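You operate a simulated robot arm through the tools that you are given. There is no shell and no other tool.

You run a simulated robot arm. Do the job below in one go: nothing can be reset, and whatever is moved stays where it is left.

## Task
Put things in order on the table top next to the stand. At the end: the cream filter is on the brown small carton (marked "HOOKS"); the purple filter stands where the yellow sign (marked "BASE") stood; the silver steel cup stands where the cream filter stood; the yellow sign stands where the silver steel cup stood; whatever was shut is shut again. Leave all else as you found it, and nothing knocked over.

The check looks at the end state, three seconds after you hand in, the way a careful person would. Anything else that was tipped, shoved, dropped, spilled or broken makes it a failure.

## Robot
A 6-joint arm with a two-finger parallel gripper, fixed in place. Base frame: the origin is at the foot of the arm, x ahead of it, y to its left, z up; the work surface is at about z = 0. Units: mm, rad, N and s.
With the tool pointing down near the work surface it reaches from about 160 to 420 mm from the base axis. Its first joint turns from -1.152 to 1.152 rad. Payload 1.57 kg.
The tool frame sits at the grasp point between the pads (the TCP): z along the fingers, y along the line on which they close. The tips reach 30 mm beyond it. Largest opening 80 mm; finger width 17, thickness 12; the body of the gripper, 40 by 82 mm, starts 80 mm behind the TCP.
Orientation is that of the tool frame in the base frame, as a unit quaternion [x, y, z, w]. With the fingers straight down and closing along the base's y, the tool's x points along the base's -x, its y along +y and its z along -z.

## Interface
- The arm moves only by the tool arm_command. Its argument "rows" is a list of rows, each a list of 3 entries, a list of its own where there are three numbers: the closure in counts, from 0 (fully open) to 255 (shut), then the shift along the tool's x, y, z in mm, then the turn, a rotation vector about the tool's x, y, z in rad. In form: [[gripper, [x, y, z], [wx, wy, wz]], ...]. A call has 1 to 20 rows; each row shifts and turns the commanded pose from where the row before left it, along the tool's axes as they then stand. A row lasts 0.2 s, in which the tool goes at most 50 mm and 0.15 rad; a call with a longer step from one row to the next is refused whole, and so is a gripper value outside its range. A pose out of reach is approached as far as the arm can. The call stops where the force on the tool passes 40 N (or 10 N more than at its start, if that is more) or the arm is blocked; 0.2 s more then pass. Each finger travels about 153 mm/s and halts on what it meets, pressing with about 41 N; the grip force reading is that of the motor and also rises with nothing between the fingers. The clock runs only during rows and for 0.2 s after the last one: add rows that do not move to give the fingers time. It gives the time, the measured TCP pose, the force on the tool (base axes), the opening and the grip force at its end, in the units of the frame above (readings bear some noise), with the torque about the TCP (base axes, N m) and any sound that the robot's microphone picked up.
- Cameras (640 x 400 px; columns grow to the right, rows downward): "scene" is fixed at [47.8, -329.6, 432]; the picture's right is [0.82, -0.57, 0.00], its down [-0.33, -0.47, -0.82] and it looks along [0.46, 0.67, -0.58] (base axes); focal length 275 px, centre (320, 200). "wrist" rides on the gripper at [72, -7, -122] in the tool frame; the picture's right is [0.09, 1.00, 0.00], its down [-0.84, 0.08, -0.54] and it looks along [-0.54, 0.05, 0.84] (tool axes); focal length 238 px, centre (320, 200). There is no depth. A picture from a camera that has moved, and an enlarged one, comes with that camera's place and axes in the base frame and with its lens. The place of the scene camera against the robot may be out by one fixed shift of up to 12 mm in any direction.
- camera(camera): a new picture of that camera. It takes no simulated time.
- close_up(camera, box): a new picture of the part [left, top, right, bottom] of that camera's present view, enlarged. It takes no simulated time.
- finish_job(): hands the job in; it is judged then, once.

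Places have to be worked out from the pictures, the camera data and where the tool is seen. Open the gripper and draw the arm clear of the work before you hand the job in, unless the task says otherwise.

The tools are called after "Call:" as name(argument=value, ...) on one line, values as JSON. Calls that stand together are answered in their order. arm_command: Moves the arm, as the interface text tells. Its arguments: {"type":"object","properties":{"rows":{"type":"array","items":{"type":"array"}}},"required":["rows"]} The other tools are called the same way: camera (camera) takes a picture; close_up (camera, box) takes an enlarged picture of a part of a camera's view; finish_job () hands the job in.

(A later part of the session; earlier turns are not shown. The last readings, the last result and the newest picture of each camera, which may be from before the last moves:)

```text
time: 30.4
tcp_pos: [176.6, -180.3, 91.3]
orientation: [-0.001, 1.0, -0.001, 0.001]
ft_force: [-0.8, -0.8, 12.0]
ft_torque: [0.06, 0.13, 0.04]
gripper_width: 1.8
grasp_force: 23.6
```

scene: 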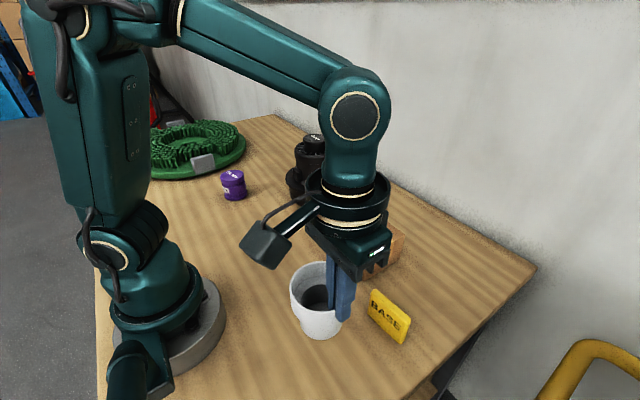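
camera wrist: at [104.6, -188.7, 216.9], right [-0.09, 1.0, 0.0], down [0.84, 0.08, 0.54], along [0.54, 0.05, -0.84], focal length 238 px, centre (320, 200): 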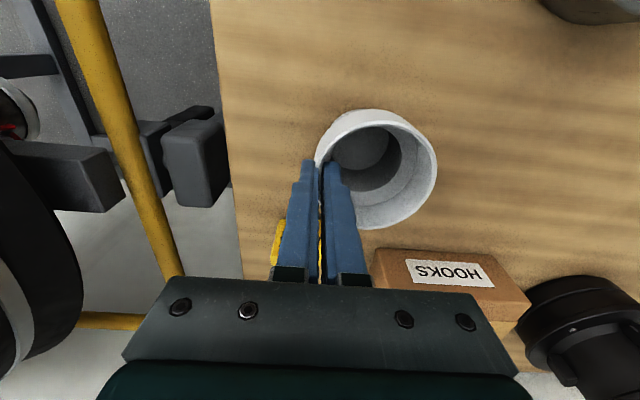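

The cup has made contact at 12 N. I'll ease up 0.3 mm and open the fingers to 30 mm in stages.

Call:
arm_command(rows=[[255, [0, 0, -0.3], [0, 0, 0]], [246, [0, 0, 0], [0, 0, 0]], [235, [0, 0, 0], [0, 0, 0]], [210, [0, 0, 0], [0, 0, 0]], [180, [0, 0, 0], [0, 0, 0]], [159, [0, 0, 0], [0, 0, 0]], [159, [0, 0, 0], [0, 0, 0]]])

Call:
camera(camera="wrist")

Call:
close_up(camera="scene", box=[250, 230, 430, 370])

```text
time: 32.0
tcp_pos: [176.3, -181.7, 90.6]
orientation: [-0.001, 1.0, 0.0, 0.0]
ft_force: [0.4, -0.7, 0.5]
ft_torque: [0.02, 0.0, 0.01]
gripper_width: 30.1
grasp_force: 0.0
```

```text
taken
camera wrist: at [104.7, -187.0, 213.8], right [-0.09, 1.0, 0.0], down [0.84, 0.08, 0.54], along [0.54, 0.05, -0.84], focal length 238 px, centre (320, 200)
```

wrist: 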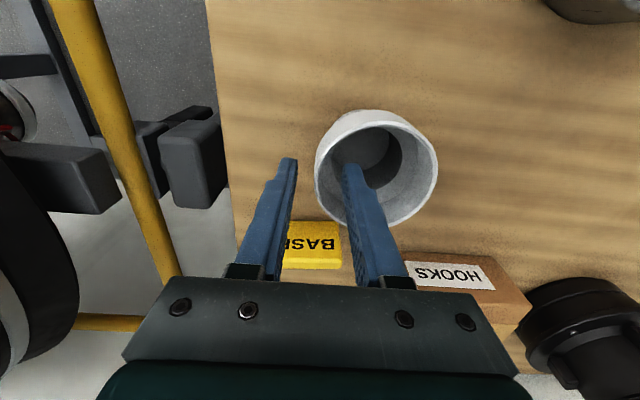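

```text
2.86 times, centred on (340, 300) of scene
camera zoom: at [47.8, -329.6, 432.0], right [0.82, -0.57, 0.0], down [-0.33, -0.47, -0.82], along [0.46, 0.67, -0.58], focal length 787 px, centre (263, -86)
```

zoom: 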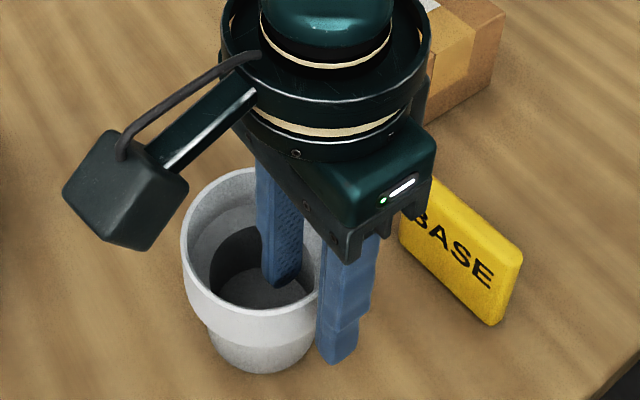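

The cup is released and standing. I'll rise straight up, then hover to check its final position.

Call:
arm_command(rows=[[159, [0, 0, -15], [0, 0, 0]], [159, [0, 0, -25], [0, 0, 0]], [159, [0, 0, -25], [0, 0, 0]], [159, [0, 0, -25], [0, 0, 0]], [159, [0, 0, -18.7], [0, 0, 0]], [80, [4, 34, 0], [0, 0, 0]], [0, [0, 0, 0], [0, 0, 0]], [0, [0, 0, 0], [0, 0, 0]]])

Call:
camera(camera="wrist")

Call:
close_up(camera="wrist", box=[230, 70, 410, 180])

Call:
close_up(camera="scene", box=[280, 280, 420, 370])

```text
time: 33.8
tcp_pos: [171.1, -145.9, 199.4]
orientation: [0.0, 1.0, 0.0, 0.001]
ft_force: [-0.4, -0.4, -0.5]
ft_torque: [0.02, 0.01, -0.03]
gripper_width: 79.7
grasp_force: 0.0
```

```text
taken
camera wrist: at [99.6, -152.9, 321.7], right [-0.09, 1.0, 0.0], down [0.84, 0.08, 0.54], along [0.54, 0.05, -0.84], focal length 238 px, centre (320, 200)
```

wrist: 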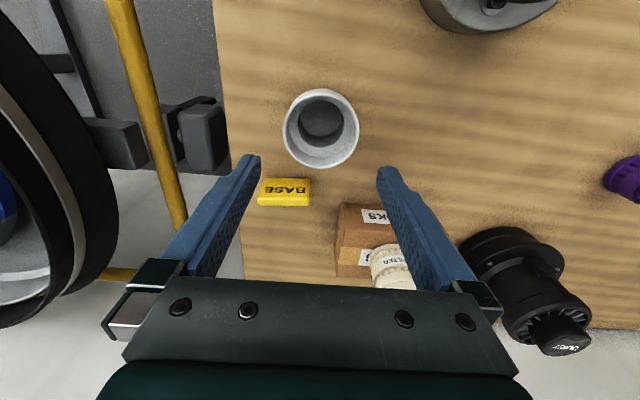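

```text
3.56 times, centred on (320, 125) of wrist
camera zoom: at [99.6, -152.9, 321.7], right [-0.09, 1.0, 0.0], down [0.84, 0.08, 0.54], along [0.54, 0.05, -0.84], focal length 848 px, centre (320, 467)
```

zoom: 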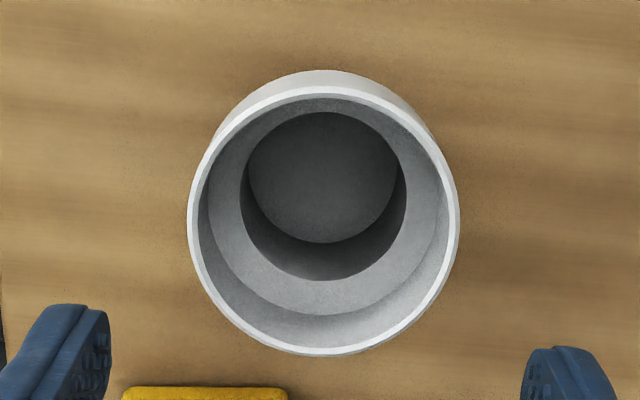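

```text
4.44 times, centred on (350, 325) of scene
camera zoom: at [47.8, -329.6, 432.0], right [0.82, -0.57, 0.0], down [-0.33, -0.47, -0.82], along [0.46, 0.67, -0.58], focal length 1224 px, centre (187, -356)
```

zoom: 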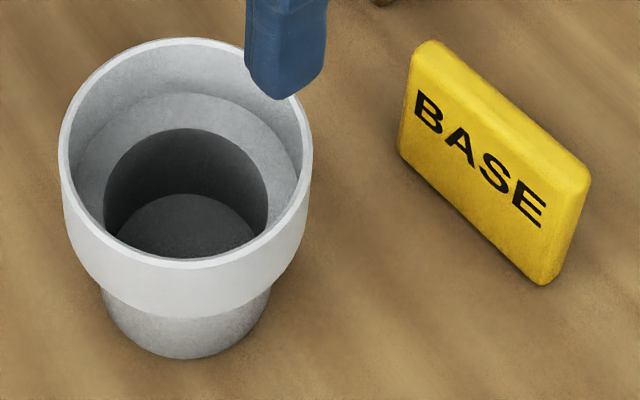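

The cup stands at about (171.5, -145.4), within 2 mm of the cream filter's old spot. Next is the sign: I'll move above it and turn the tool about 85° so the fingers close across its thickness.

Call:
arm_command(rows=[[0, [-26, -10.3, 7.6], [0, 0, 0]], [0, [-26, -10.3, 7.6], [0, 0, 0]], [0, [-26, -10.3, 7.6], [0, 0, 0]], [0, [-26, -10.2, 7.8], [0, 0, 0]], [0, [0, 0, 0], [0, 0, 0.1492]], [0, [0, 0, 0], [0, 0, 0.1492]], [0, [0, 0, 0], [0, 0, 0.1492]], [0, [0, 0, 0], [0, 0, 0.1492]], [0, [0, 0, 0], [0, 0, 0.1492]], [0, [0, 0, 0], [0, 0, 0.1492]], [0, [0, 0, 0], [0, 0, 0.1492]], [0, [0, 0, 0], [0, 0, 0.1492]], [0, [0, 0, 0], [0, 0, 0.1492]], [0, [0, 0, 0], [0, 0, 0.1492]], [0, [0, 0, 0], [0, 0, 0]]])

Call:
camera(camera="wrist")

Call:
camera(camera="scene")

```text
time: 37.0
tcp_pos: [276.3, -188.2, 169.4]
orientation: [0.679, 0.734, 0.001, 0.0]
ft_force: [-0.2, 0.0, -0.9]
ft_torque: [0.0, 0.0, -0.01]
gripper_width: 80.1
grasp_force: 0.0
```

```text
taken
camera wrist: at [264.5, -116.3, 291.9], right [0.99, 0.17, 0.0], down [0.14, -0.83, 0.54], along [0.09, -0.53, -0.84], focal length 238 px, centre (320, 200)
```

wrist: 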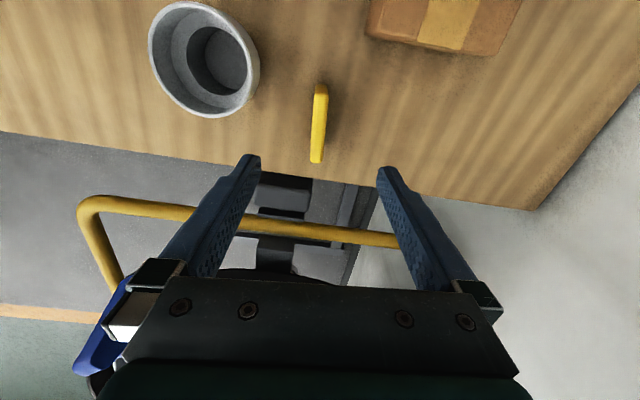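

```text
taken
```

scene: 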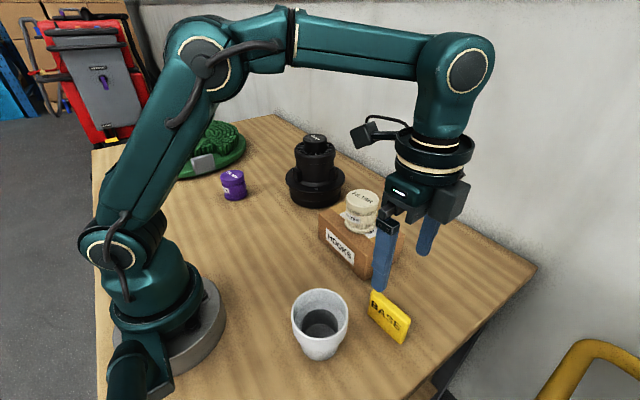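

The rotation reached the commanded angle. I'll zoom in on the sign for fine alignment.

Call:
close_up(camera="wrist", box=[250, 75, 390, 170])

Call:
close_up(camera="scene", box=[340, 200, 480, 350])

```text
4.21 times, centred on (320, 122) of wrist
camera zoom: at [264.5, -116.3, 291.9], right [0.99, 0.17, 0.0], down [0.14, -0.83, 0.54], along [0.09, -0.53, -0.84], focal length 1004 px, centre (320, 526)
```

zoom: 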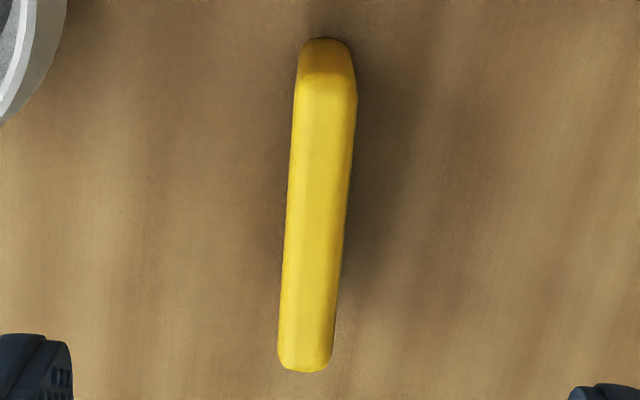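

```text
2.67 times, centred on (410, 275) of scene
camera zoom: at [47.8, -329.6, 432.0], right [0.82, -0.57, 0.0], down [-0.33, -0.47, -0.82], along [0.46, 0.67, -0.58], focal length 734 px, centre (80, 0)
```

zoom: 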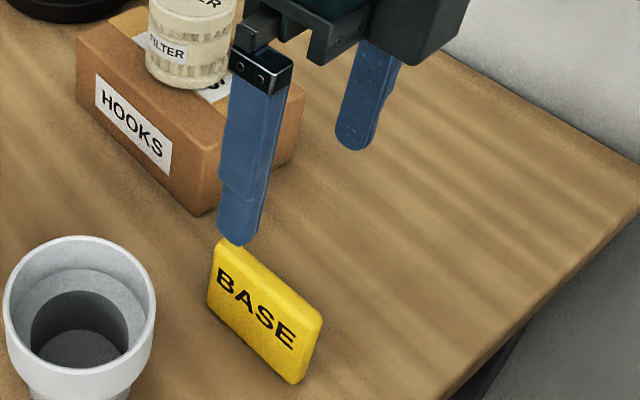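

The sign's centre measures about (275.4, -186.3), turned about 5°, and its top is centred within about 1.5 mm of the fingers. I'll set the opening to about 40 mm, shift slightly and descend to about z = 36.

Call:
arm_command(rows=[[127, [0, -1.3, 0], [0, 0, -0.008]], [127, [0, 0, 20], [0, 0, 0]], [127, [0, 0, 25], [0, 0, 0]], [127, [0, 0, 25], [0, 0, 0]], [127, [0, 0, 0], [0, 0, 0]]])

Call:
camera(camera="wrist")

Call:
close_up(camera="scene", box=[340, 220, 480, 360])

```text
time: 38.2
tcp_pos: [274.8, -187.0, 99.5]
orientation: [0.675, 0.737, 0.0, 0.0]
ft_force: [0.5, -0.1, 0.5]
ft_torque: [0.01, -0.01, -0.03]
gripper_width: 40.2
grasp_force: 0.1
```

```text
taken
camera wrist: at [262.7, -116.7, 222.1], right [0.98, 0.18, 0.0], down [0.15, -0.83, 0.54], along [0.1, -0.53, -0.84], focal length 238 px, centre (320, 200)
```

wrist: 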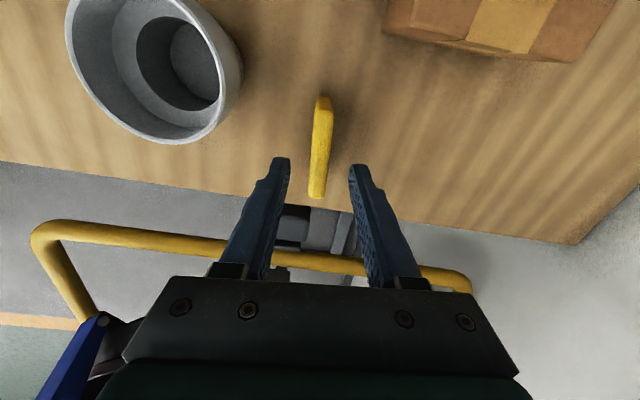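

```text
2.86 times, centred on (410, 290) of scene
camera zoom: at [47.8, -329.6, 432.0], right [0.82, -0.57, 0.0], down [-0.33, -0.47, -0.82], along [0.46, 0.67, -0.58], focal length 787 px, centre (63, -57)
```

zoom: 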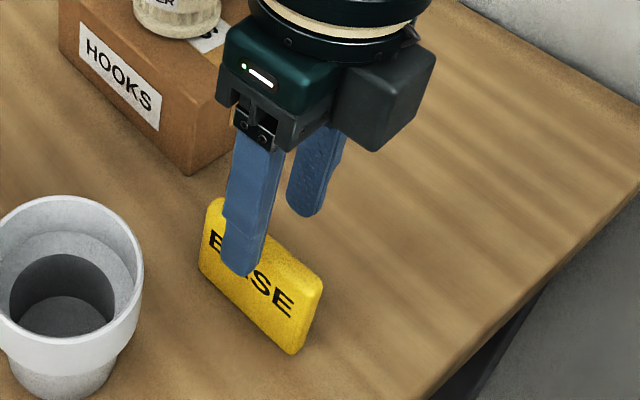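

The fingers straddle the sign evenly. I'll continue down to about z = 36, with the tips about 6 mm above the table.

Call:
arm_command(rows=[[127, [2, 0, 20], [0, 0, 0]], [127, [0, 0, 20], [0, 0, 0]], [127, [0, 0, 15], [0, 0, 0]], [127, [0, 0, 9], [0, 0, 0]], [127, [0, 0, 0], [0, 0, 0]]])

Call:
camera(camera="wrist")

Call:
close_up(camera="scene", box=[340, 240, 480, 360])

```text
time: 39.4
tcp_pos: [276.2, -184.5, 35.0]
orientation: [0.676, 0.737, 0.0, 0.0]
ft_force: [-0.7, -0.9, -0.6]
ft_torque: [-0.02, 0.0, -0.01]
gripper_width: 40.4
grasp_force: 0.0
```

```text
taken
camera wrist: at [262.7, -113.8, 157.5], right [0.98, 0.18, 0.0], down [0.15, -0.83, 0.54], along [0.1, -0.53, -0.84], focal length 238 px, centre (320, 200)
```

wrist: 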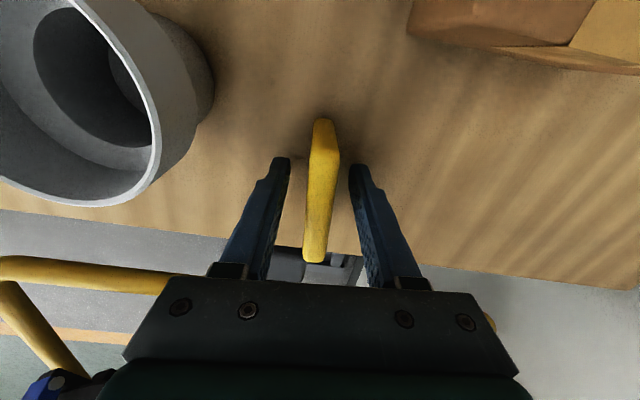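

```text
3.33 times, centred on (410, 300) of scene
camera zoom: at [47.8, -329.6, 432.0], right [0.82, -0.57, 0.0], down [-0.33, -0.47, -0.82], along [0.46, 0.67, -0.58], focal length 918 px, centre (20, -133)
```

zoom: 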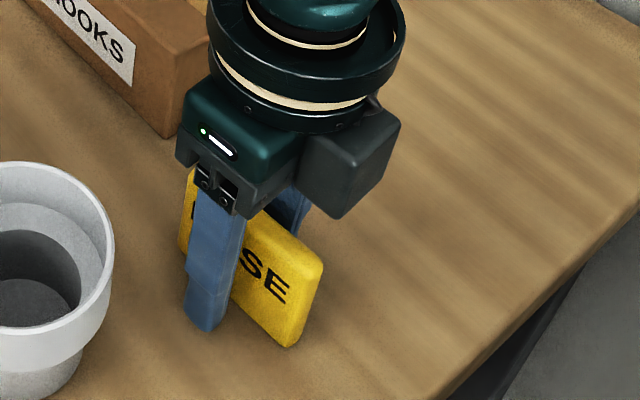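

The sign is centred between the pads. I'll close in stages.

Call:
arm_command(rows=[[175, [0, 0, 0], [0, 0, 0]], [200, [0, 0, 0], [0, 0, 0]], [215, [0, 0, 0], [0, 0, 0]], [235, [0, 0, 0], [0, 0, 0]], [255, [0, 0, 0], [0, 0, 0]], [255, [0, 0, 0], [0, 0, 0]]])

Call:
close_up(camera="wrist", box=[240, 90, 420, 290])

Call:
close_up(camera="scene", box=[340, 240, 480, 360])

```text
time: 40.8
tcp_pos: [275.2, -184.6, 35.5]
orientation: [0.676, 0.737, 0.0, 0.001]
ft_force: [-0.2, 0.4, -0.1]
ft_torque: [-0.04, -0.02, 0.02]
gripper_width: 13.3
grasp_force: 30.0
```

```text
2.00 times, centred on (330, 190) of wrist
camera zoom: at [262.8, -113.8, 157.7], right [0.98, 0.18, 0.0], down [0.15, -0.83, 0.54], along [0.1, -0.53, -0.84], focal length 477 px, centre (300, 220)
```

zoom: 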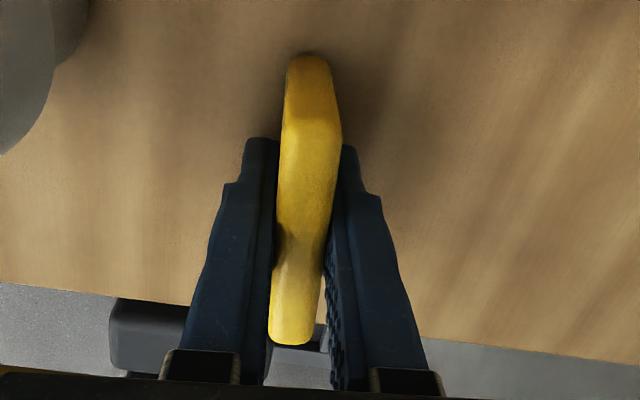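

```text
3.33 times, centred on (410, 300) of scene
camera zoom: at [47.8, -329.7, 432.0], right [0.82, -0.57, 0.0], down [-0.33, -0.47, -0.82], along [0.46, 0.67, -0.58], focal length 918 px, centre (20, -133)
```

zoom: 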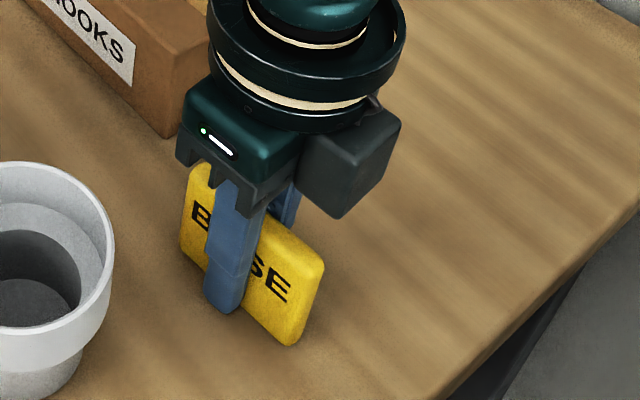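

It's gripped at 13.3 mm. I'll lift in stages to z ≈ 200 to clear the filter on the carton, and check that the sign hangs straight.

Call:
arm_command(rows=[[255, [0, 0, -5], [0, 0, 0]], [255, [0, 0, -15], [0, 0, 0]], [255, [0, 0, -30], [0, 0, 0]], [255, [0, 0, -35], [0, 0, 0]], [255, [0, 0, -35], [0, 0, 0]], [255, [0, 0, -30], [0, 0, 0]], [255, [0, 0, -14], [0, 0, 0]], [255, [0, 0, 0], [0, 0, 0]]])

Call:
camera(camera="wrist")

Call:
camera(camera="scene")

```text
time: 42.6
tcp_pos: [274.7, -185.2, 200.4]
orientation: [0.676, 0.737, 0.001, 0.0]
ft_force: [0.7, -0.3, -0.5]
ft_torque: [0.0, 0.03, 0.0]
gripper_width: 13.2
grasp_force: 29.7
```

```text
taken
camera wrist: at [262.4, -114.7, 322.9], right [0.98, 0.18, 0.0], down [0.15, -0.83, 0.54], along [0.1, -0.53, -0.84], focal length 238 px, centre (320, 200)
```

wrist: 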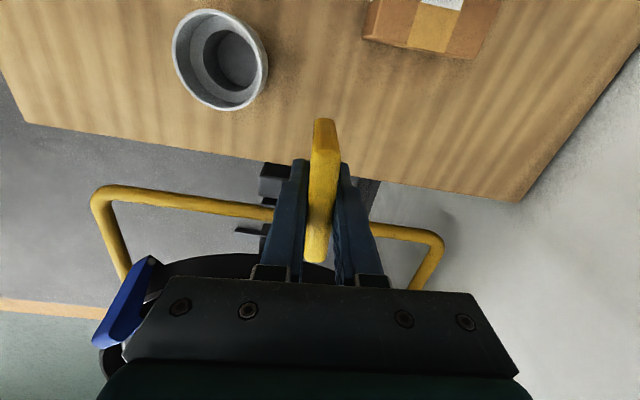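

```text
taken
```

scene: 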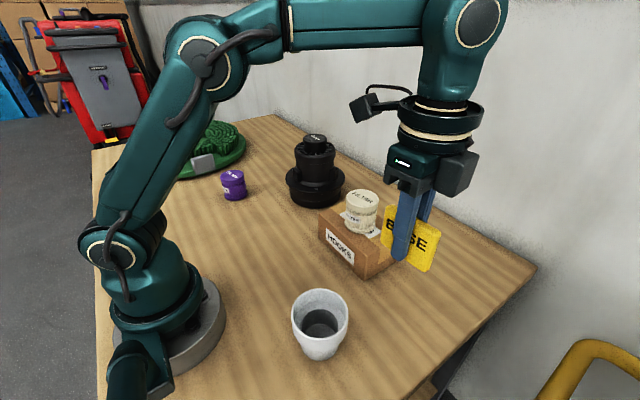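

The sign is held straight. I'll carry it across at this height to above the cup's old spot, about (210.5, 174.5), keeping its facing.

Call:
arm_command(rows=[[255, [14, -1.29, 0], [0, 0, 0]], [255, [28, -2.58, 0], [0, 0, 0]], [255, [35, -3.23, 0], [0, 0, 0]], [255, [35, -3.23, 0], [0, 0, 0]], [255, [35, -3.23, 0], [0, 0, 0]], [255, [35, -3.23, 0], [0, 0, 0]], [255, [35, -3.23, 0], [0, 0, 0]], [255, [35, -3.23, 0], [0, 0, 0]], [255, [35, -3.23, 0], [0, 0, 0]], [255, [35, -3.23, 0], [0, 0, 0]], [255, [28, -2.58, 0], [0, 0, 0]], [255, [14, -1.29, 0], [0, 0, 0]], [255, [0, 0, 0], [0, 0, 0]]])

Call:
camera(camera="wrist")

Call:
camera(camera="scene")

```text
time: 45.4
tcp_pos: [210.2, 173.8, 200.5]
orientation: [0.676, 0.737, 0.0, 0.0]
ft_force: [0.0, 0.3, -0.4]
ft_torque: [0.04, 0.02, -0.01]
gripper_width: 13.2
grasp_force: 29.6
```

```text
taken
camera wrist: at [197.0, 245.5, 322.4], right [0.98, 0.18, 0.0], down [0.15, -0.83, 0.54], along [0.1, -0.53, -0.84], focal length 238 px, centre (320, 200)
```

wrist: 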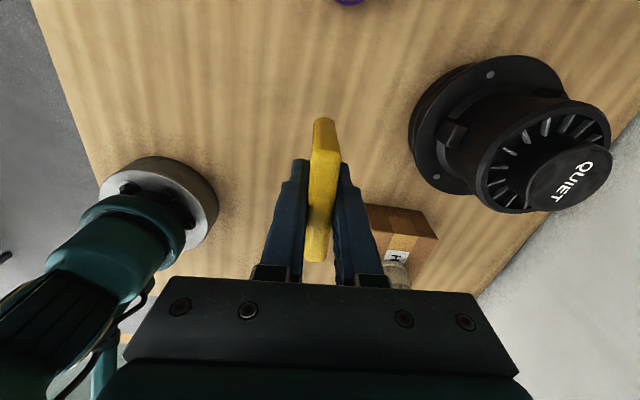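

```text
taken
```

scene: 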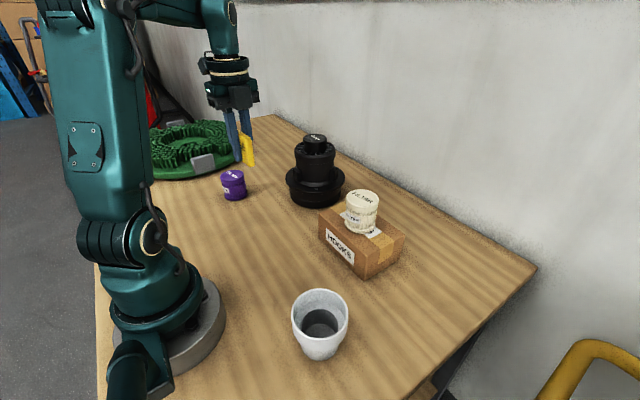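

The orientation is held and the spot below is empty. I'll lower to about z = 40, just above contact.

Call:
arm_command(rows=[[255, [0, 0, 12], [0, 0, 0]], [255, [0, 0, 28], [0, 0, 0]], [255, [0, 0, 35], [0, 0, 0]], [255, [0, 0, 35], [0, 0, 0]], [255, [0, 0, 28], [0, 0, 0]], [255, [0, 0, 15], [0, 0, 0]], [255, [0, 0, 7], [0, 0, 0]], [255, [0, 0, 0], [0, 0, 0]]])

Call:
camera(camera="wrist")

Call:
close_up(camera="scene", box=[180, 100, 320, 240])

```text
time: 47.2
tcp_pos: [210.0, 174.6, 39.4]
orientation: [0.676, 0.737, 0.0, 0.0]
ft_force: [-0.3, -0.7, -0.3]
ft_torque: [0.0, -0.02, 0.02]
gripper_width: 13.2
grasp_force: 30.3
```

```text
taken
camera wrist: at [196.9, 245.4, 161.9], right [0.98, 0.18, 0.0], down [0.15, -0.83, 0.54], along [0.1, -0.53, -0.84], focal length 238 px, centre (320, 200)
```

wrist: 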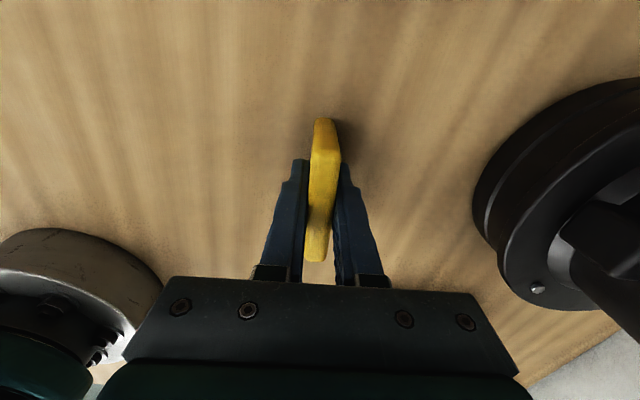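

```text
2.86 times, centred on (250, 170) of scene
camera zoom: at [47.8, -329.6, 432.0], right [0.82, -0.57, 0.0], down [-0.33, -0.47, -0.82], along [0.46, 0.67, -0.58], focal length 787 px, centre (520, 286)
```

zoom: 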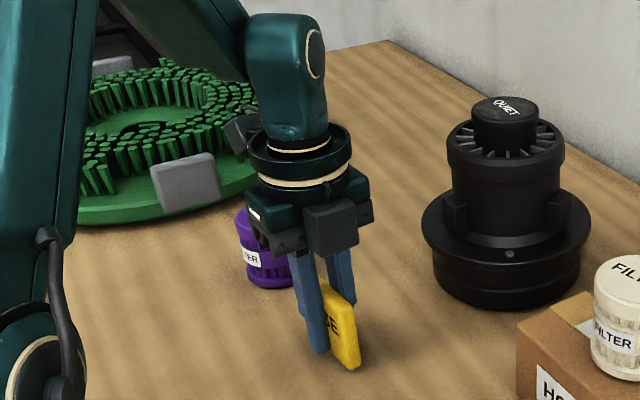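

Still clear of the table. I'll step down the last few millimetres.

Call:
arm_command(rows=[[255, [0, 0, 1.5], [0, 0, 0]], [255, [0, 0, 1.2], [0, 0, 0]], [255, [0, 0, 0], [0, 0, 0]]])

```text
time: 48.0
tcp_pos: [209.7, 173.7, 35.9]
orientation: [0.675, 0.738, 0.0, 0.001]
ft_force: [-0.3, 0.5, 0.1]
ft_torque: [0.03, 0.06, 0.03]
gripper_width: 13.3
grasp_force: 30.0
```

No contact yet at about z = 37.3 commanded. I'll continue in 0.6 mm steps.

Call:
arm_command(rows=[[255, [0, 0, 0.6], [0, 0, 0]], [255, [0, 0, 0.6], [0, 0, 0]], [255, [0, 0, 0], [0, 0, 0]]])

```text
time: 48.8
tcp_pos: [209.3, 174.1, 36.2]
orientation: [0.675, 0.737, 0.0, 0.0]
ft_force: [-0.5, -0.8, -1.0]
ft_torque: [0.01, 0.0, -0.01]
gripper_width: 13.2
grasp_force: 29.8
```

Call:
arm_command(rows=[[255, [0, 0, 0.5], [0, 0, 0]], [255, [0, 0, 0.4], [0, 0, 0]], [255, [0, 0, 0], [0, 0, 0]]])

```text
time: 49.6
tcp_pos: [210.1, 173.8, 35.2]
orientation: [0.676, 0.737, 0.0, 0.0]
ft_force: [-1.5, -4.8, 9.8]
ft_torque: [-0.04, 0.02, -0.03]
gripper_width: 13.0
grasp_force: 29.9
```

The sign touches down with about 10 N. I'll ease off 0.2 mm and open the fingers gradually.

Call:
arm_command(rows=[[255, [0, 0, -0.2], [0, 0, 0]], [235, [0, 0, 0], [0, 0, 0]], [222, [0, 0, 0], [0, 0, 0]], [212, [0, 0, 0], [0, 0, 0]], [200, [0, 0, 0], [0, 0, 0]], [180, [0, 0, 0], [0, 0, 0]], [155, [0, 0, 0], [0, 0, 0]], [127, [0, 0, 0], [0, 0, 0]], [127, [0, 0, 0], [0, 0, 0]]])

Call:
camera(camera="wrist")

Call:
close_up(camera="scene", box=[200, 140, 320, 240])

```text
time: 51.6
tcp_pos: [209.7, 174.4, 34.3]
orientation: [0.675, 0.737, 0.0, 0.0]
ft_force: [0.2, 0.6, 1.3]
ft_torque: [0.01, 0.01, 0.05]
gripper_width: 40.0
grasp_force: 0.0
```

```text
taken
camera wrist: at [197.2, 245.3, 157.4], right [0.98, 0.18, 0.0], down [0.15, -0.83, 0.54], along [0.1, -0.53, -0.84], focal length 238 px, centre (320, 200)
```

wrist: 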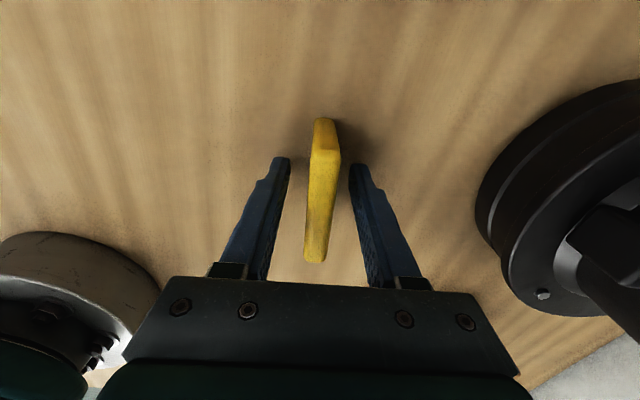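

```text
4.00 times, centred on (260, 190) of scene
camera zoom: at [47.8, -329.6, 432.0], right [0.82, -0.57, 0.0], down [-0.33, -0.47, -0.82], along [0.46, 0.67, -0.58], focal length 1102 px, centre (560, 240)
```

zoom: 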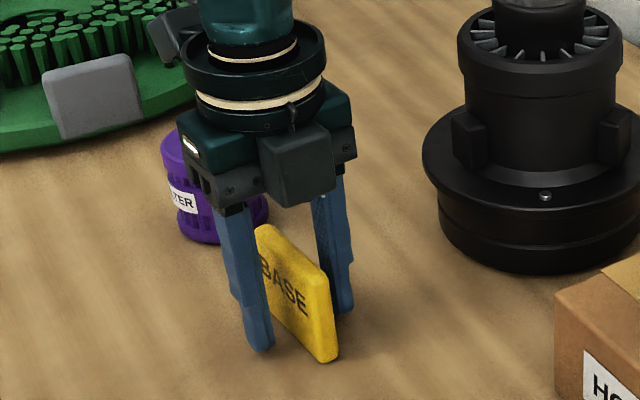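

The sign stands freely. I'll rise straight up, then turn the tool back to its original yaw.

Call:
arm_command(rows=[[127, [0, 0, -10], [0, 0, 0]], [127, [0, 0, -25], [0, 0, 0]], [127, [0, 0, -35], [0, 0, 0]], [127, [0, 0, -35], [0, 0, 0]], [127, [0, 0, -40], [0, 0, 0]], [60, [0, 0, 0], [0, 0, -0.1484]], [0, [0, 0, 0], [0, 0, -0.1484]], [0, [0, 0, 0], [0, 0, -0.1484]], [0, [0, 0, 0], [0, 0, -0.1484]], [0, [0, 0, 0], [0, 0, -0.1484]], [0, [0, 0, 0], [0, 0, -0.1484]], [0, [0, 0, 0], [0, 0, -0.1484]], [0, [0, 0, 0], [0, 0, -0.1484]], [0, [0, 0, 0], [0, 0, -0.1484]], [0, [0, 0, 0], [0, 0, -0.1484]], [0, [0, 0, 0], [0, 0, 0]]])

Call:
camera(camera="wrist")

Call:
camera(camera="scene")

```text
time: 55.0
tcp_pos: [210.0, 173.9, 179.7]
orientation: [-0.001, 1.0, 0.001, 0.0]
ft_force: [0.0, 0.4, -0.5]
ft_torque: [0.02, -0.01, 0.01]
gripper_width: 80.0
grasp_force: 0.0
```

```text
taken
camera wrist: at [138.3, 167.3, 302.4], right [-0.09, 1.0, 0.0], down [0.84, 0.08, 0.54], along [0.54, 0.05, -0.84], focal length 238 px, centre (320, 200)
```

wrist: 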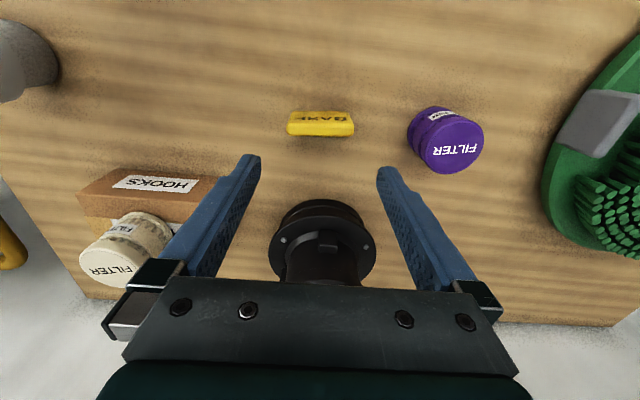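

```text
taken
```

scene: 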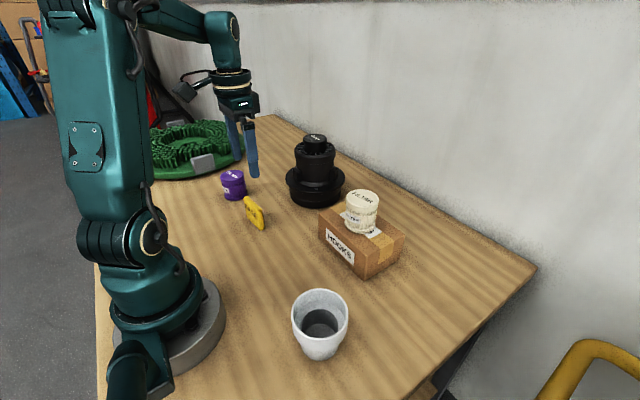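

The sign is standing upright on the cup's old spot. Last is the purple filter, so I'm moving to hover over it at about (214, 316).

Call:
arm_command(rows=[[0, [-0.5, 20, 0], [0, 0, 0]], [0, [-1, 35, 0], [0, 0, 0]], [0, [-1, 35, 0], [0, 0, 0]], [0, [-1, 35, 0], [0, 0, 0]], [0, [0, 16, 0], [0, 0, 0]], [0, [0, 0, 0], [0, 0, 0]]])

Call:
camera(camera="wrist")

Call:
close_up(camera="wrist", box=[230, 70, 410, 180])

Call:
close_up(camera="scene", box=[200, 140, 320, 240])

```text
time: 56.4
tcp_pos: [212.7, 315.5, 178.3]
orientation: [0.0, 1.0, 0.0, 0.0]
ft_force: [0.6, 0.4, 1.1]
ft_torque: [-0.06, 0.0, 0.02]
gripper_width: 80.1
grasp_force: 0.0
```

```text
taken
camera wrist: at [141.0, 308.4, 301.6], right [-0.09, 1.0, 0.0], down [0.84, 0.08, 0.54], along [0.54, 0.05, -0.84], focal length 238 px, centre (320, 200)
```

wrist: 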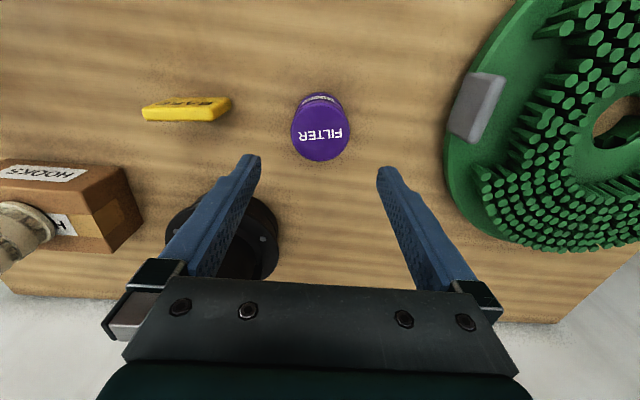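

```text
3.56 times, centred on (320, 125) of wrist
camera zoom: at [141.0, 308.4, 301.6], right [-0.09, 1.0, 0.0], down [0.84, 0.08, 0.54], along [0.54, 0.05, -0.84], focal length 848 px, centre (320, 467)
```

zoom: 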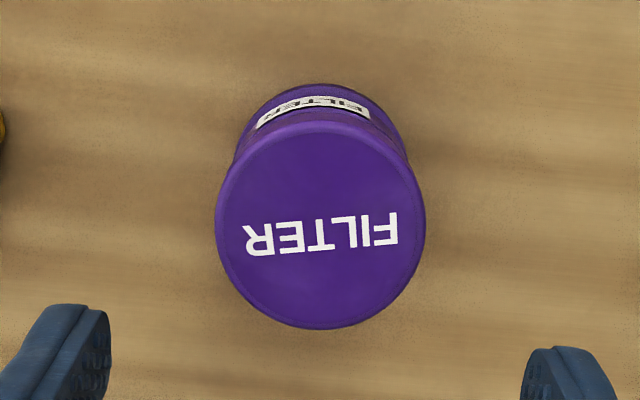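

```text
4.00 times, centred on (260, 190) of scene
camera zoom: at [47.8, -329.6, 432.0], right [0.82, -0.57, 0.0], down [-0.33, -0.47, -0.82], along [0.46, 0.67, -0.58], focal length 1102 px, centre (560, 240)
```

zoom: 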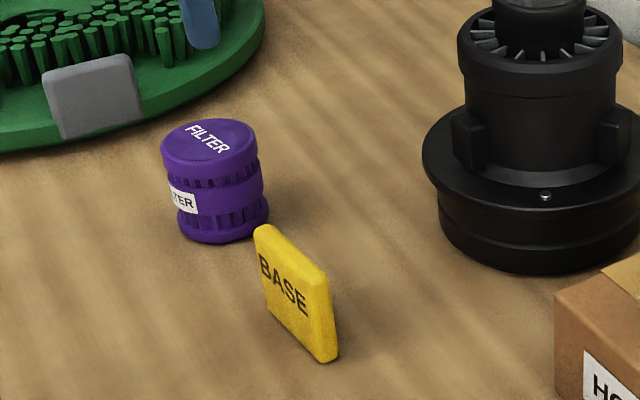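

The purple filter sits almost exactly under the tool at (214, 315) and is about 60 mm across. I'll descend around it to about z = 38.

Call:
arm_command(rows=[[0, [0, -0.5, 20], [0, 0, 0]], [0, [0, 0, 28], [0, 0, 0]], [0, [0, 0, 28], [0, 0, 0]], [0, [0, 0, 25], [0, 0, 0]], [0, [0, 0, 22], [0, 0, 0]], [0, [0, 0, 13], [0, 0, 0]], [0, [0, 0, 6], [0, 0, 0]], [0, [0, 0, 0], [0, 0, 0]]])

Call:
camera(camera="wrist")

Call:
close_up(camera="scene", box=[180, 110, 320, 240])

```text
time: 58.2
tcp_pos: [213.7, 315.0, 38.4]
orientation: [0.0, 1.0, 0.001, 0.0]
ft_force: [-0.3, 0.2, -0.3]
ft_torque: [0.03, 0.0, 0.01]
gripper_width: 79.9
grasp_force: 0.1
```

```text
taken
camera wrist: at [141.8, 307.7, 160.2], right [-0.09, 1.0, 0.0], down [0.84, 0.08, 0.54], along [0.54, 0.05, -0.84], focal length 238 px, centre (320, 200)
```

wrist: 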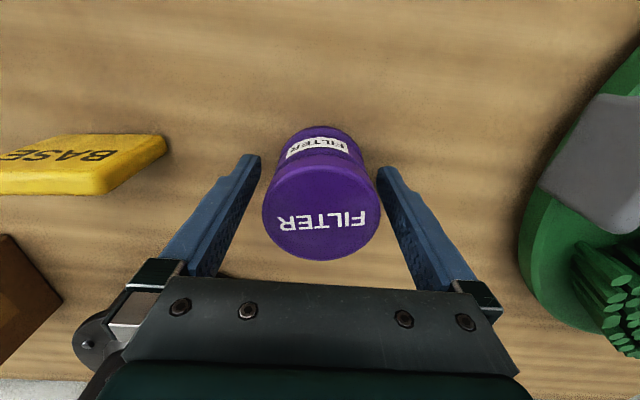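

```text
3.08 times, centred on (250, 175) of scene
camera zoom: at [47.8, -329.6, 432.0], right [0.82, -0.57, 0.0], down [-0.33, -0.47, -0.82], along [0.46, 0.67, -0.58], focal length 847 px, centre (535, 277)
```

zoom: 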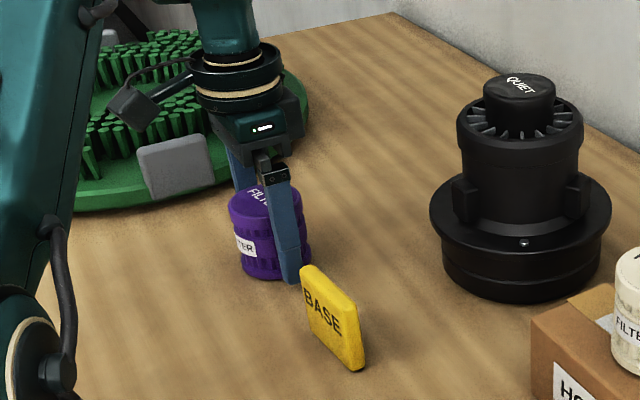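

The filter is centred between the open fingers. I'll close on it.

Call:
arm_command(rows=[[50, [0, 0, 0], [0, 0, 0]], [80, [0, 0, 0], [0, 0, 0]], [255, [0, 0, 0], [0, 0, 0]], [255, [0, 0, 0], [0, 0, 0]], [255, [0, 0, 0], [0, 0, 0]]])

Call:
camera(camera="wrist")

```text
time: 59.4
tcp_pos: [214.1, 314.4, 36.6]
orientation: [0.0, 1.0, 0.0, 0.0]
ft_force: [0.7, -0.7, 0.5]
ft_torque: [0.01, -0.04, -0.02]
gripper_width: 57.5
grasp_force: 41.5
```

```text
taken
camera wrist: at [141.9, 307.7, 160.4], right [-0.09, 1.0, 0.0], down [0.84, 0.08, 0.54], along [0.54, 0.05, -0.84], focal length 238 px, centre (320, 200)
```

wrist: 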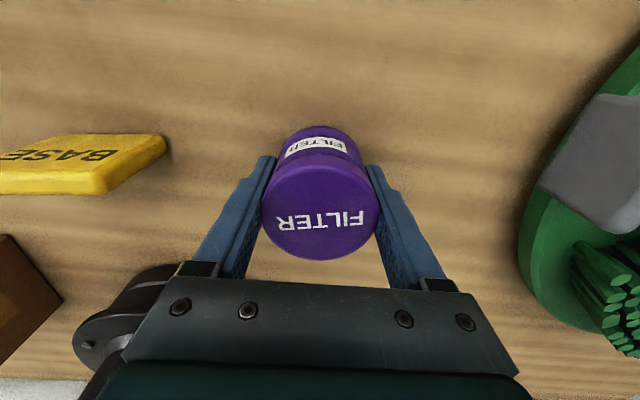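

It's gripped at 57.5 mm with 41 N. I'll lift straight up to z ≈ 200 and check the grip.

Call:
arm_command(rows=[[255, [0, 0, -6], [0, 0, 0]], [255, [0, 0, -18], [0, 0, 0]], [255, [0, 0, -30], [0, 0, 0]], [255, [0, 0, -35], [0, 0, 0]], [255, [0, 0, -35], [0, 0, 0]], [255, [0, 0, -26], [0, 0, 0]], [255, [0, 0, -12], [0, 0, 0]], [255, [0, 0, 0], [0, 0, 0]]])

Call:
camera(camera="scene")

```text
time: 61.2
tcp_pos: [210.1, 306.0, 194.1]
orientation: [0.0, 1.0, 0.0, 0.0]
ft_force: [-0.5, 0.3, 0.2]
ft_torque: [0.02, 0.0, -0.01]
gripper_width: 57.7
grasp_force: 41.1
out of reach, approached as far as the arm can: row 6, 7
```

```text
taken
```

scene: 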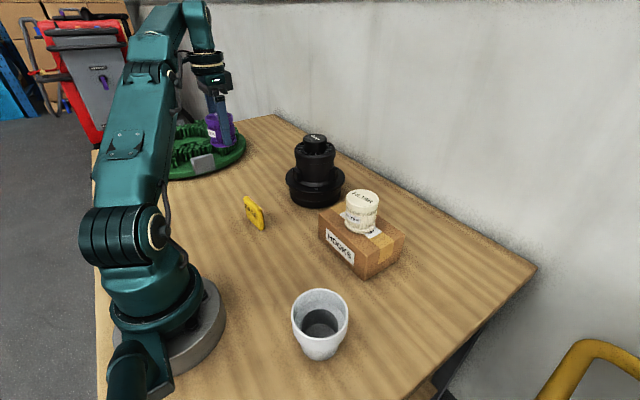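

At this height the radius is at the limit of reach and the arm stopped at (210, 306, 194), still holding the filter. I'll move inward part of the way and re-read the pose to fix my reference.

Call:
arm_command(rows=[[255, [-1.8, -15, 0], [0, 0, 0]], [255, [-3.7, -30, 0], [0, 0, 0]], [255, [-4.6, -37.4, 0], [0, 0, 0]], [255, [-4.6, -37.4, 0], [0, 0, 0]], [255, [-3.7, -30, 0], [0, 0, 0]], [255, [0, 0, 0], [0, 0, 0]], [255, [0, 0, 0], [0, 0, 0]]])

Call:
camera(camera="wrist")

```text
time: 62.8
tcp_pos: [227.8, 157.6, 193.8]
orientation: [0.0, 1.0, 0.0, 0.0]
ft_force: [0.7, -1.3, -0.7]
ft_torque: [0.02, -0.02, -0.01]
gripper_width: 57.8
grasp_force: 40.8
```

```text
taken
camera wrist: at [156.4, 150.7, 316.8], right [-0.09, 1.0, 0.0], down [0.84, 0.08, 0.54], along [0.54, 0.05, -0.84], focal length 238 px, centre (320, 200)
```

wrist: 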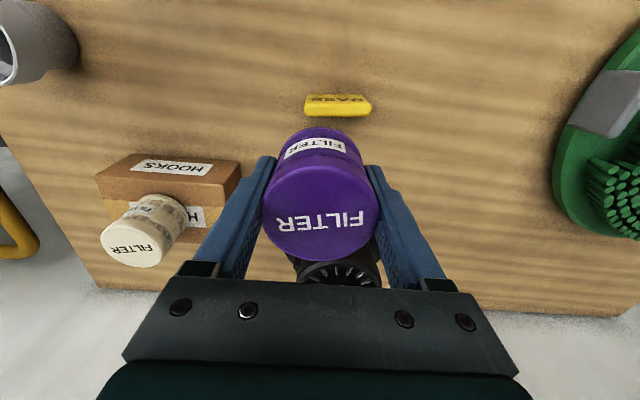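

The reference is re-established at about (228, 157.6, 194.3) with the filter still firmly held. I'll carry on to above the sign's old spot at about (275.5, -186).

Call:
arm_command(rows=[[255, [-2.0, -14.6, 0], [0, 0, 0]], [255, [-4.03, -29.24, 0], [0, 0, 0]], [255, [-5.04, -36.55, 0], [0, 0, 0]], [255, [-5.04, -36.55, 0], [0, 0, 0]], [255, [-5.04, -36.55, 0], [0, 0, 0]], [255, [-5.04, -36.55, 0], [0, 0, 0]], [255, [-5.04, -36.55, 0], [0, 0, 0]], [255, [-5.04, -36.55, 0], [0, 0, 0]], [255, [-5.04, -36.55, 0], [0, 0, 0]], [255, [-4.03, -29.24, 0], [0, 0, 0]], [255, [-2.0, -14.6, 0], [0, 0, 0]], [255, [0, 0, 0], [0, 0, 0]], [255, [0, 0, 0], [0, 0, 0]]])

Call:
camera(camera="wrist")

Call:
camera(camera="scene")

```text
time: 65.6
tcp_pos: [274.5, -185.3, 196.2]
orientation: [0.0, 1.0, -0.001, 0.0]
ft_force: [0.6, -0.2, 0.0]
ft_torque: [-0.01, -0.01, 0.02]
gripper_width: 57.4
grasp_force: 40.5
```

```text
taken
camera wrist: at [202.5, -193.0, 317.7], right [-0.09, 1.0, 0.0], down [0.84, 0.08, 0.54], along [0.54, 0.05, -0.84], focal length 238 px, centre (320, 200)
```

wrist: 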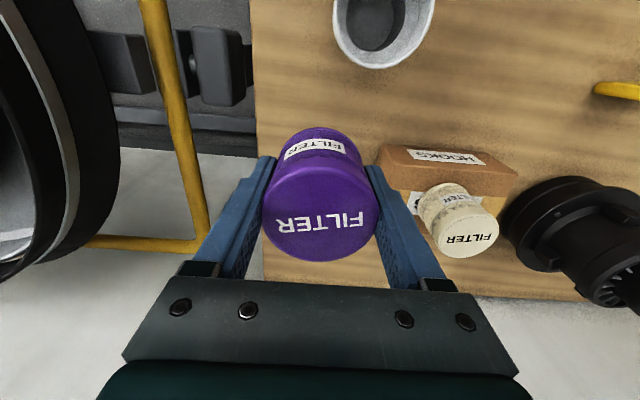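

```text
taken
```

scene: 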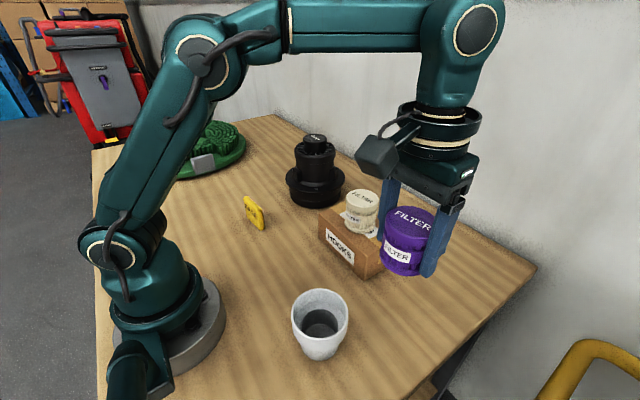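

It's well positioned over the spot, which is clear. I'll lower to about 8 mm above the table.

Call:
arm_command(rows=[[255, [0, 0, 12], [0, 0, 0]], [255, [0, 0, 26], [0, 0, 0]], [255, [0, 0, 34], [0, 0, 0]], [255, [0, 0, 34], [0, 0, 0]], [255, [0, 0, 24], [0, 0, 0]], [255, [0, 0, 12], [0, 0, 0]], [255, [0, 0, 6], [0, 0, 0]], [255, [0, 0, 0], [0, 0, 0]]])

Call:
camera(camera="wrist")

Call:
close_up(camera="scene", box=[280, 220, 460, 370])

```text
time: 67.4
tcp_pos: [274.8, -185.9, 46.8]
orientation: [0.001, 1.0, 0.0, 0.0]
ft_force: [-0.2, -0.2, 0.2]
ft_torque: [-0.01, -0.02, -0.05]
gripper_width: 57.7
grasp_force: 40.9
```

```text
taken
camera wrist: at [202.8, -192.4, 169.2], right [-0.09, 1.0, 0.0], down [0.84, 0.08, 0.54], along [0.54, 0.05, -0.84], focal length 238 px, centre (320, 200)
```

wrist: 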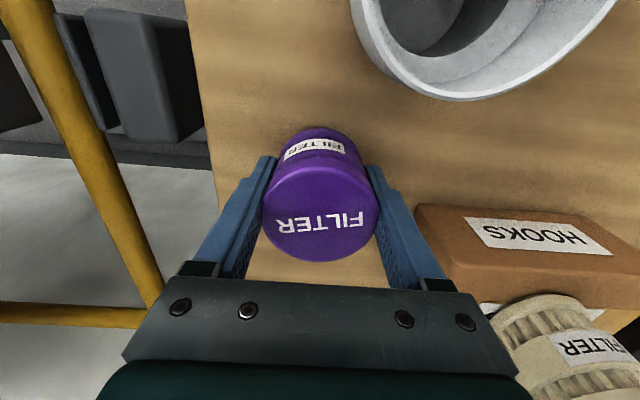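

```text
2.67 times, centred on (370, 295) of scene
camera zoom: at [47.8, -329.7, 432.0], right [0.82, -0.57, 0.0], down [-0.33, -0.47, -0.82], along [0.46, 0.67, -0.58], focal length 734 px, centre (187, -53)
```

zoom: 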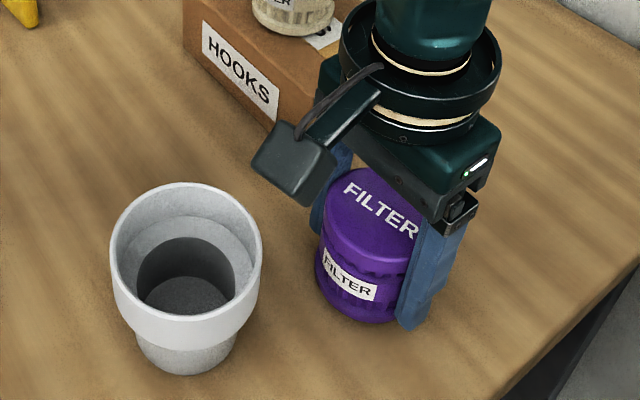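

There's no contact and the neighbours are clear. I'll step down toward the table.

Call:
arm_command(rows=[[255, [0, 0, 3], [0, 0, 0]], [255, [0, 0, 2], [0, 0, 0]], [255, [0, 0, 1], [0, 0, 0]], [255, [0, 0, 0], [0, 0, 0]]])

```text
time: 68.4
tcp_pos: [274.4, -185.7, 40.0]
orientation: [0.0, 1.0, 0.0, 0.0]
ft_force: [-0.5, -0.2, 0.7]
ft_torque: [0.0, 0.02, 0.0]
gripper_width: 57.5
grasp_force: 40.9
```

Still no contact at about z = 40. I'll continue in 0.7 mm steps.

Call:
arm_command(rows=[[255, [0, 0, 0.7], [0, 0, 0]], [255, [0, 0, 0.7], [0, 0, 0]], [255, [0, 0, 0], [0, 0, 0]]])

```text
time: 69.2
tcp_pos: [274.9, -185.8, 38.5]
orientation: [0.0, 1.0, 0.0, 0.0]
ft_force: [-0.9, -0.9, -0.3]
ft_torque: [-0.01, 0.01, 0.01]
gripper_width: 57.1
grasp_force: 41.6
```

The force is still near zero, so I'll go down another 0.8 mm in two steps.

Call:
arm_command(rows=[[255, [0, 0, 0.5], [0, 0, 0]], [255, [0, 0, 0.5], [0, 0, 0]], [255, [0, 0, 0], [0, 0, 0]]])

```text
time: 70.0
tcp_pos: [274.3, -185.9, 38.6]
orientation: [0.0, 1.0, 0.0, 0.0]
ft_force: [0.4, 0.2, -0.7]
ft_torque: [-0.01, -0.01, 0.0]
gripper_width: 57.3
grasp_force: 41.5
```

Still no contact, so I'll make another small step down.

Call:
arm_command(rows=[[255, [0, 0, 0.5], [0, 0, 0]], [255, [0, 0, 0.4], [0, 0, 0]], [255, [0, 0, 0], [0, 0, 0]]])

```text
time: 70.8
tcp_pos: [275.7, -187.1, 37.5]
orientation: [0.0, 1.0, -0.001, 0.0]
ft_force: [0.3, 0.0, -0.7]
ft_torque: [0.02, -0.01, -0.02]
gripper_width: 57.5
grasp_force: 40.9
```

No contact yet at about z = 37.5. I'll keep stepping down gently.

Call:
arm_command(rows=[[255, [0, 0, 0.5], [0, 0, 0]], [255, [0, 0, 0.4], [0, 0, 0]], [255, [0, 0, 0], [0, 0, 0]]])

Call:
close_up(camera="scene", box=[350, 270, 430, 350])

```text
time: 71.6
tcp_pos: [275.9, -186.5, 37.1]
orientation: [0.0, 1.0, 0.0, 0.0]
ft_force: [-3.0, 1.8, 16.5]
ft_torque: [0.08, 0.05, 0.0]
gripper_width: 57.2
grasp_force: 41.1
```

```text
5.00 times, centred on (390, 310) of scene
camera zoom: at [47.7, -329.6, 432.0], right [0.82, -0.57, 0.0], down [-0.33, -0.47, -0.82], along [0.46, 0.67, -0.58], focal length 1377 px, centre (-30, -350)
```

zoom: 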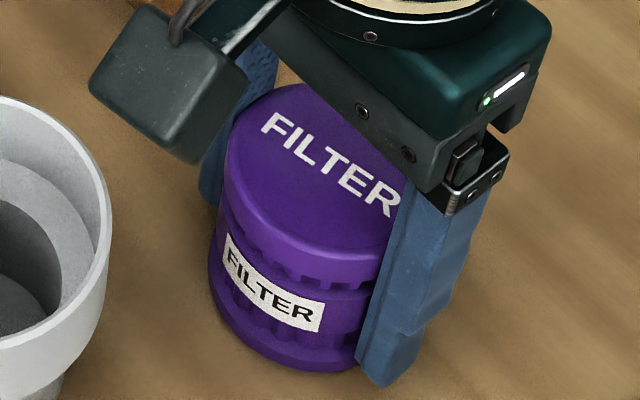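

Touchdown at 16.5 N. I'll ease off 0.5 mm, open fully and rise straight up.

Call:
arm_command(rows=[[255, [0, 0, -0.5], [0, 0, 0]], [255, [0, 0, 0], [0, 0, 0]], [60, [0, 0, 0], [0, 0, 0]], [20, [0, 0, 0], [0, 0, 0]], [0, [0, 0, 0], [0, 0, 0]], [0, [0, 0, 0], [0, 0, 0]], [0, [0, 0, -10], [0, 0, 0]], [0, [0, 0, -25], [0, 0, 0]], [0, [0, 0, -35], [0, 0, 0]], [0, [0, 0, -35], [0, 0, 0]], [0, [0, 0, -35], [0, 0, 0]], [0, [0, 0, -20], [0, 0, 0]], [0, [0, 0, 0], [0, 0, 0]]])

Call:
camera(camera="wrist")

Call:
camera(camera="scene")

```text
time: 74.4
tcp_pos: [276.2, -185.5, 198.3]
orientation: [0.0, 1.0, 0.0, 0.0]
ft_force: [0.6, 0.2, 0.3]
ft_torque: [0.01, 0.03, -0.01]
gripper_width: 79.9
grasp_force: 0.0
```

```text
taken
camera wrist: at [203.6, -192.2, 321.0], right [-0.09, 1.0, 0.0], down [0.84, 0.08, 0.54], along [0.54, 0.05, -0.84], focal length 238 px, centre (320, 200)
```

wrist: 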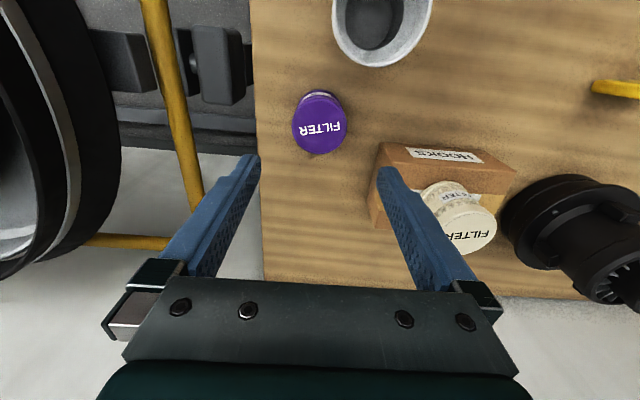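

```text
taken
```

scene: 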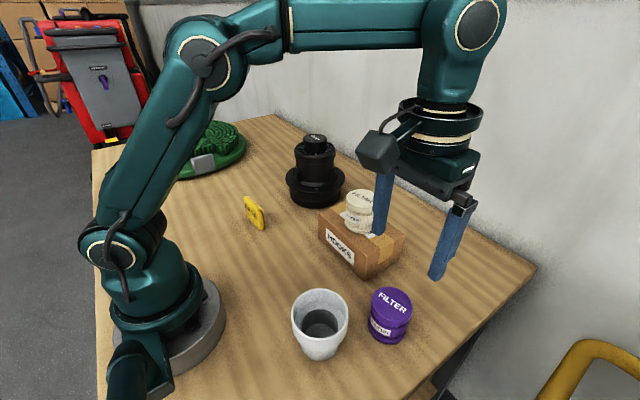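

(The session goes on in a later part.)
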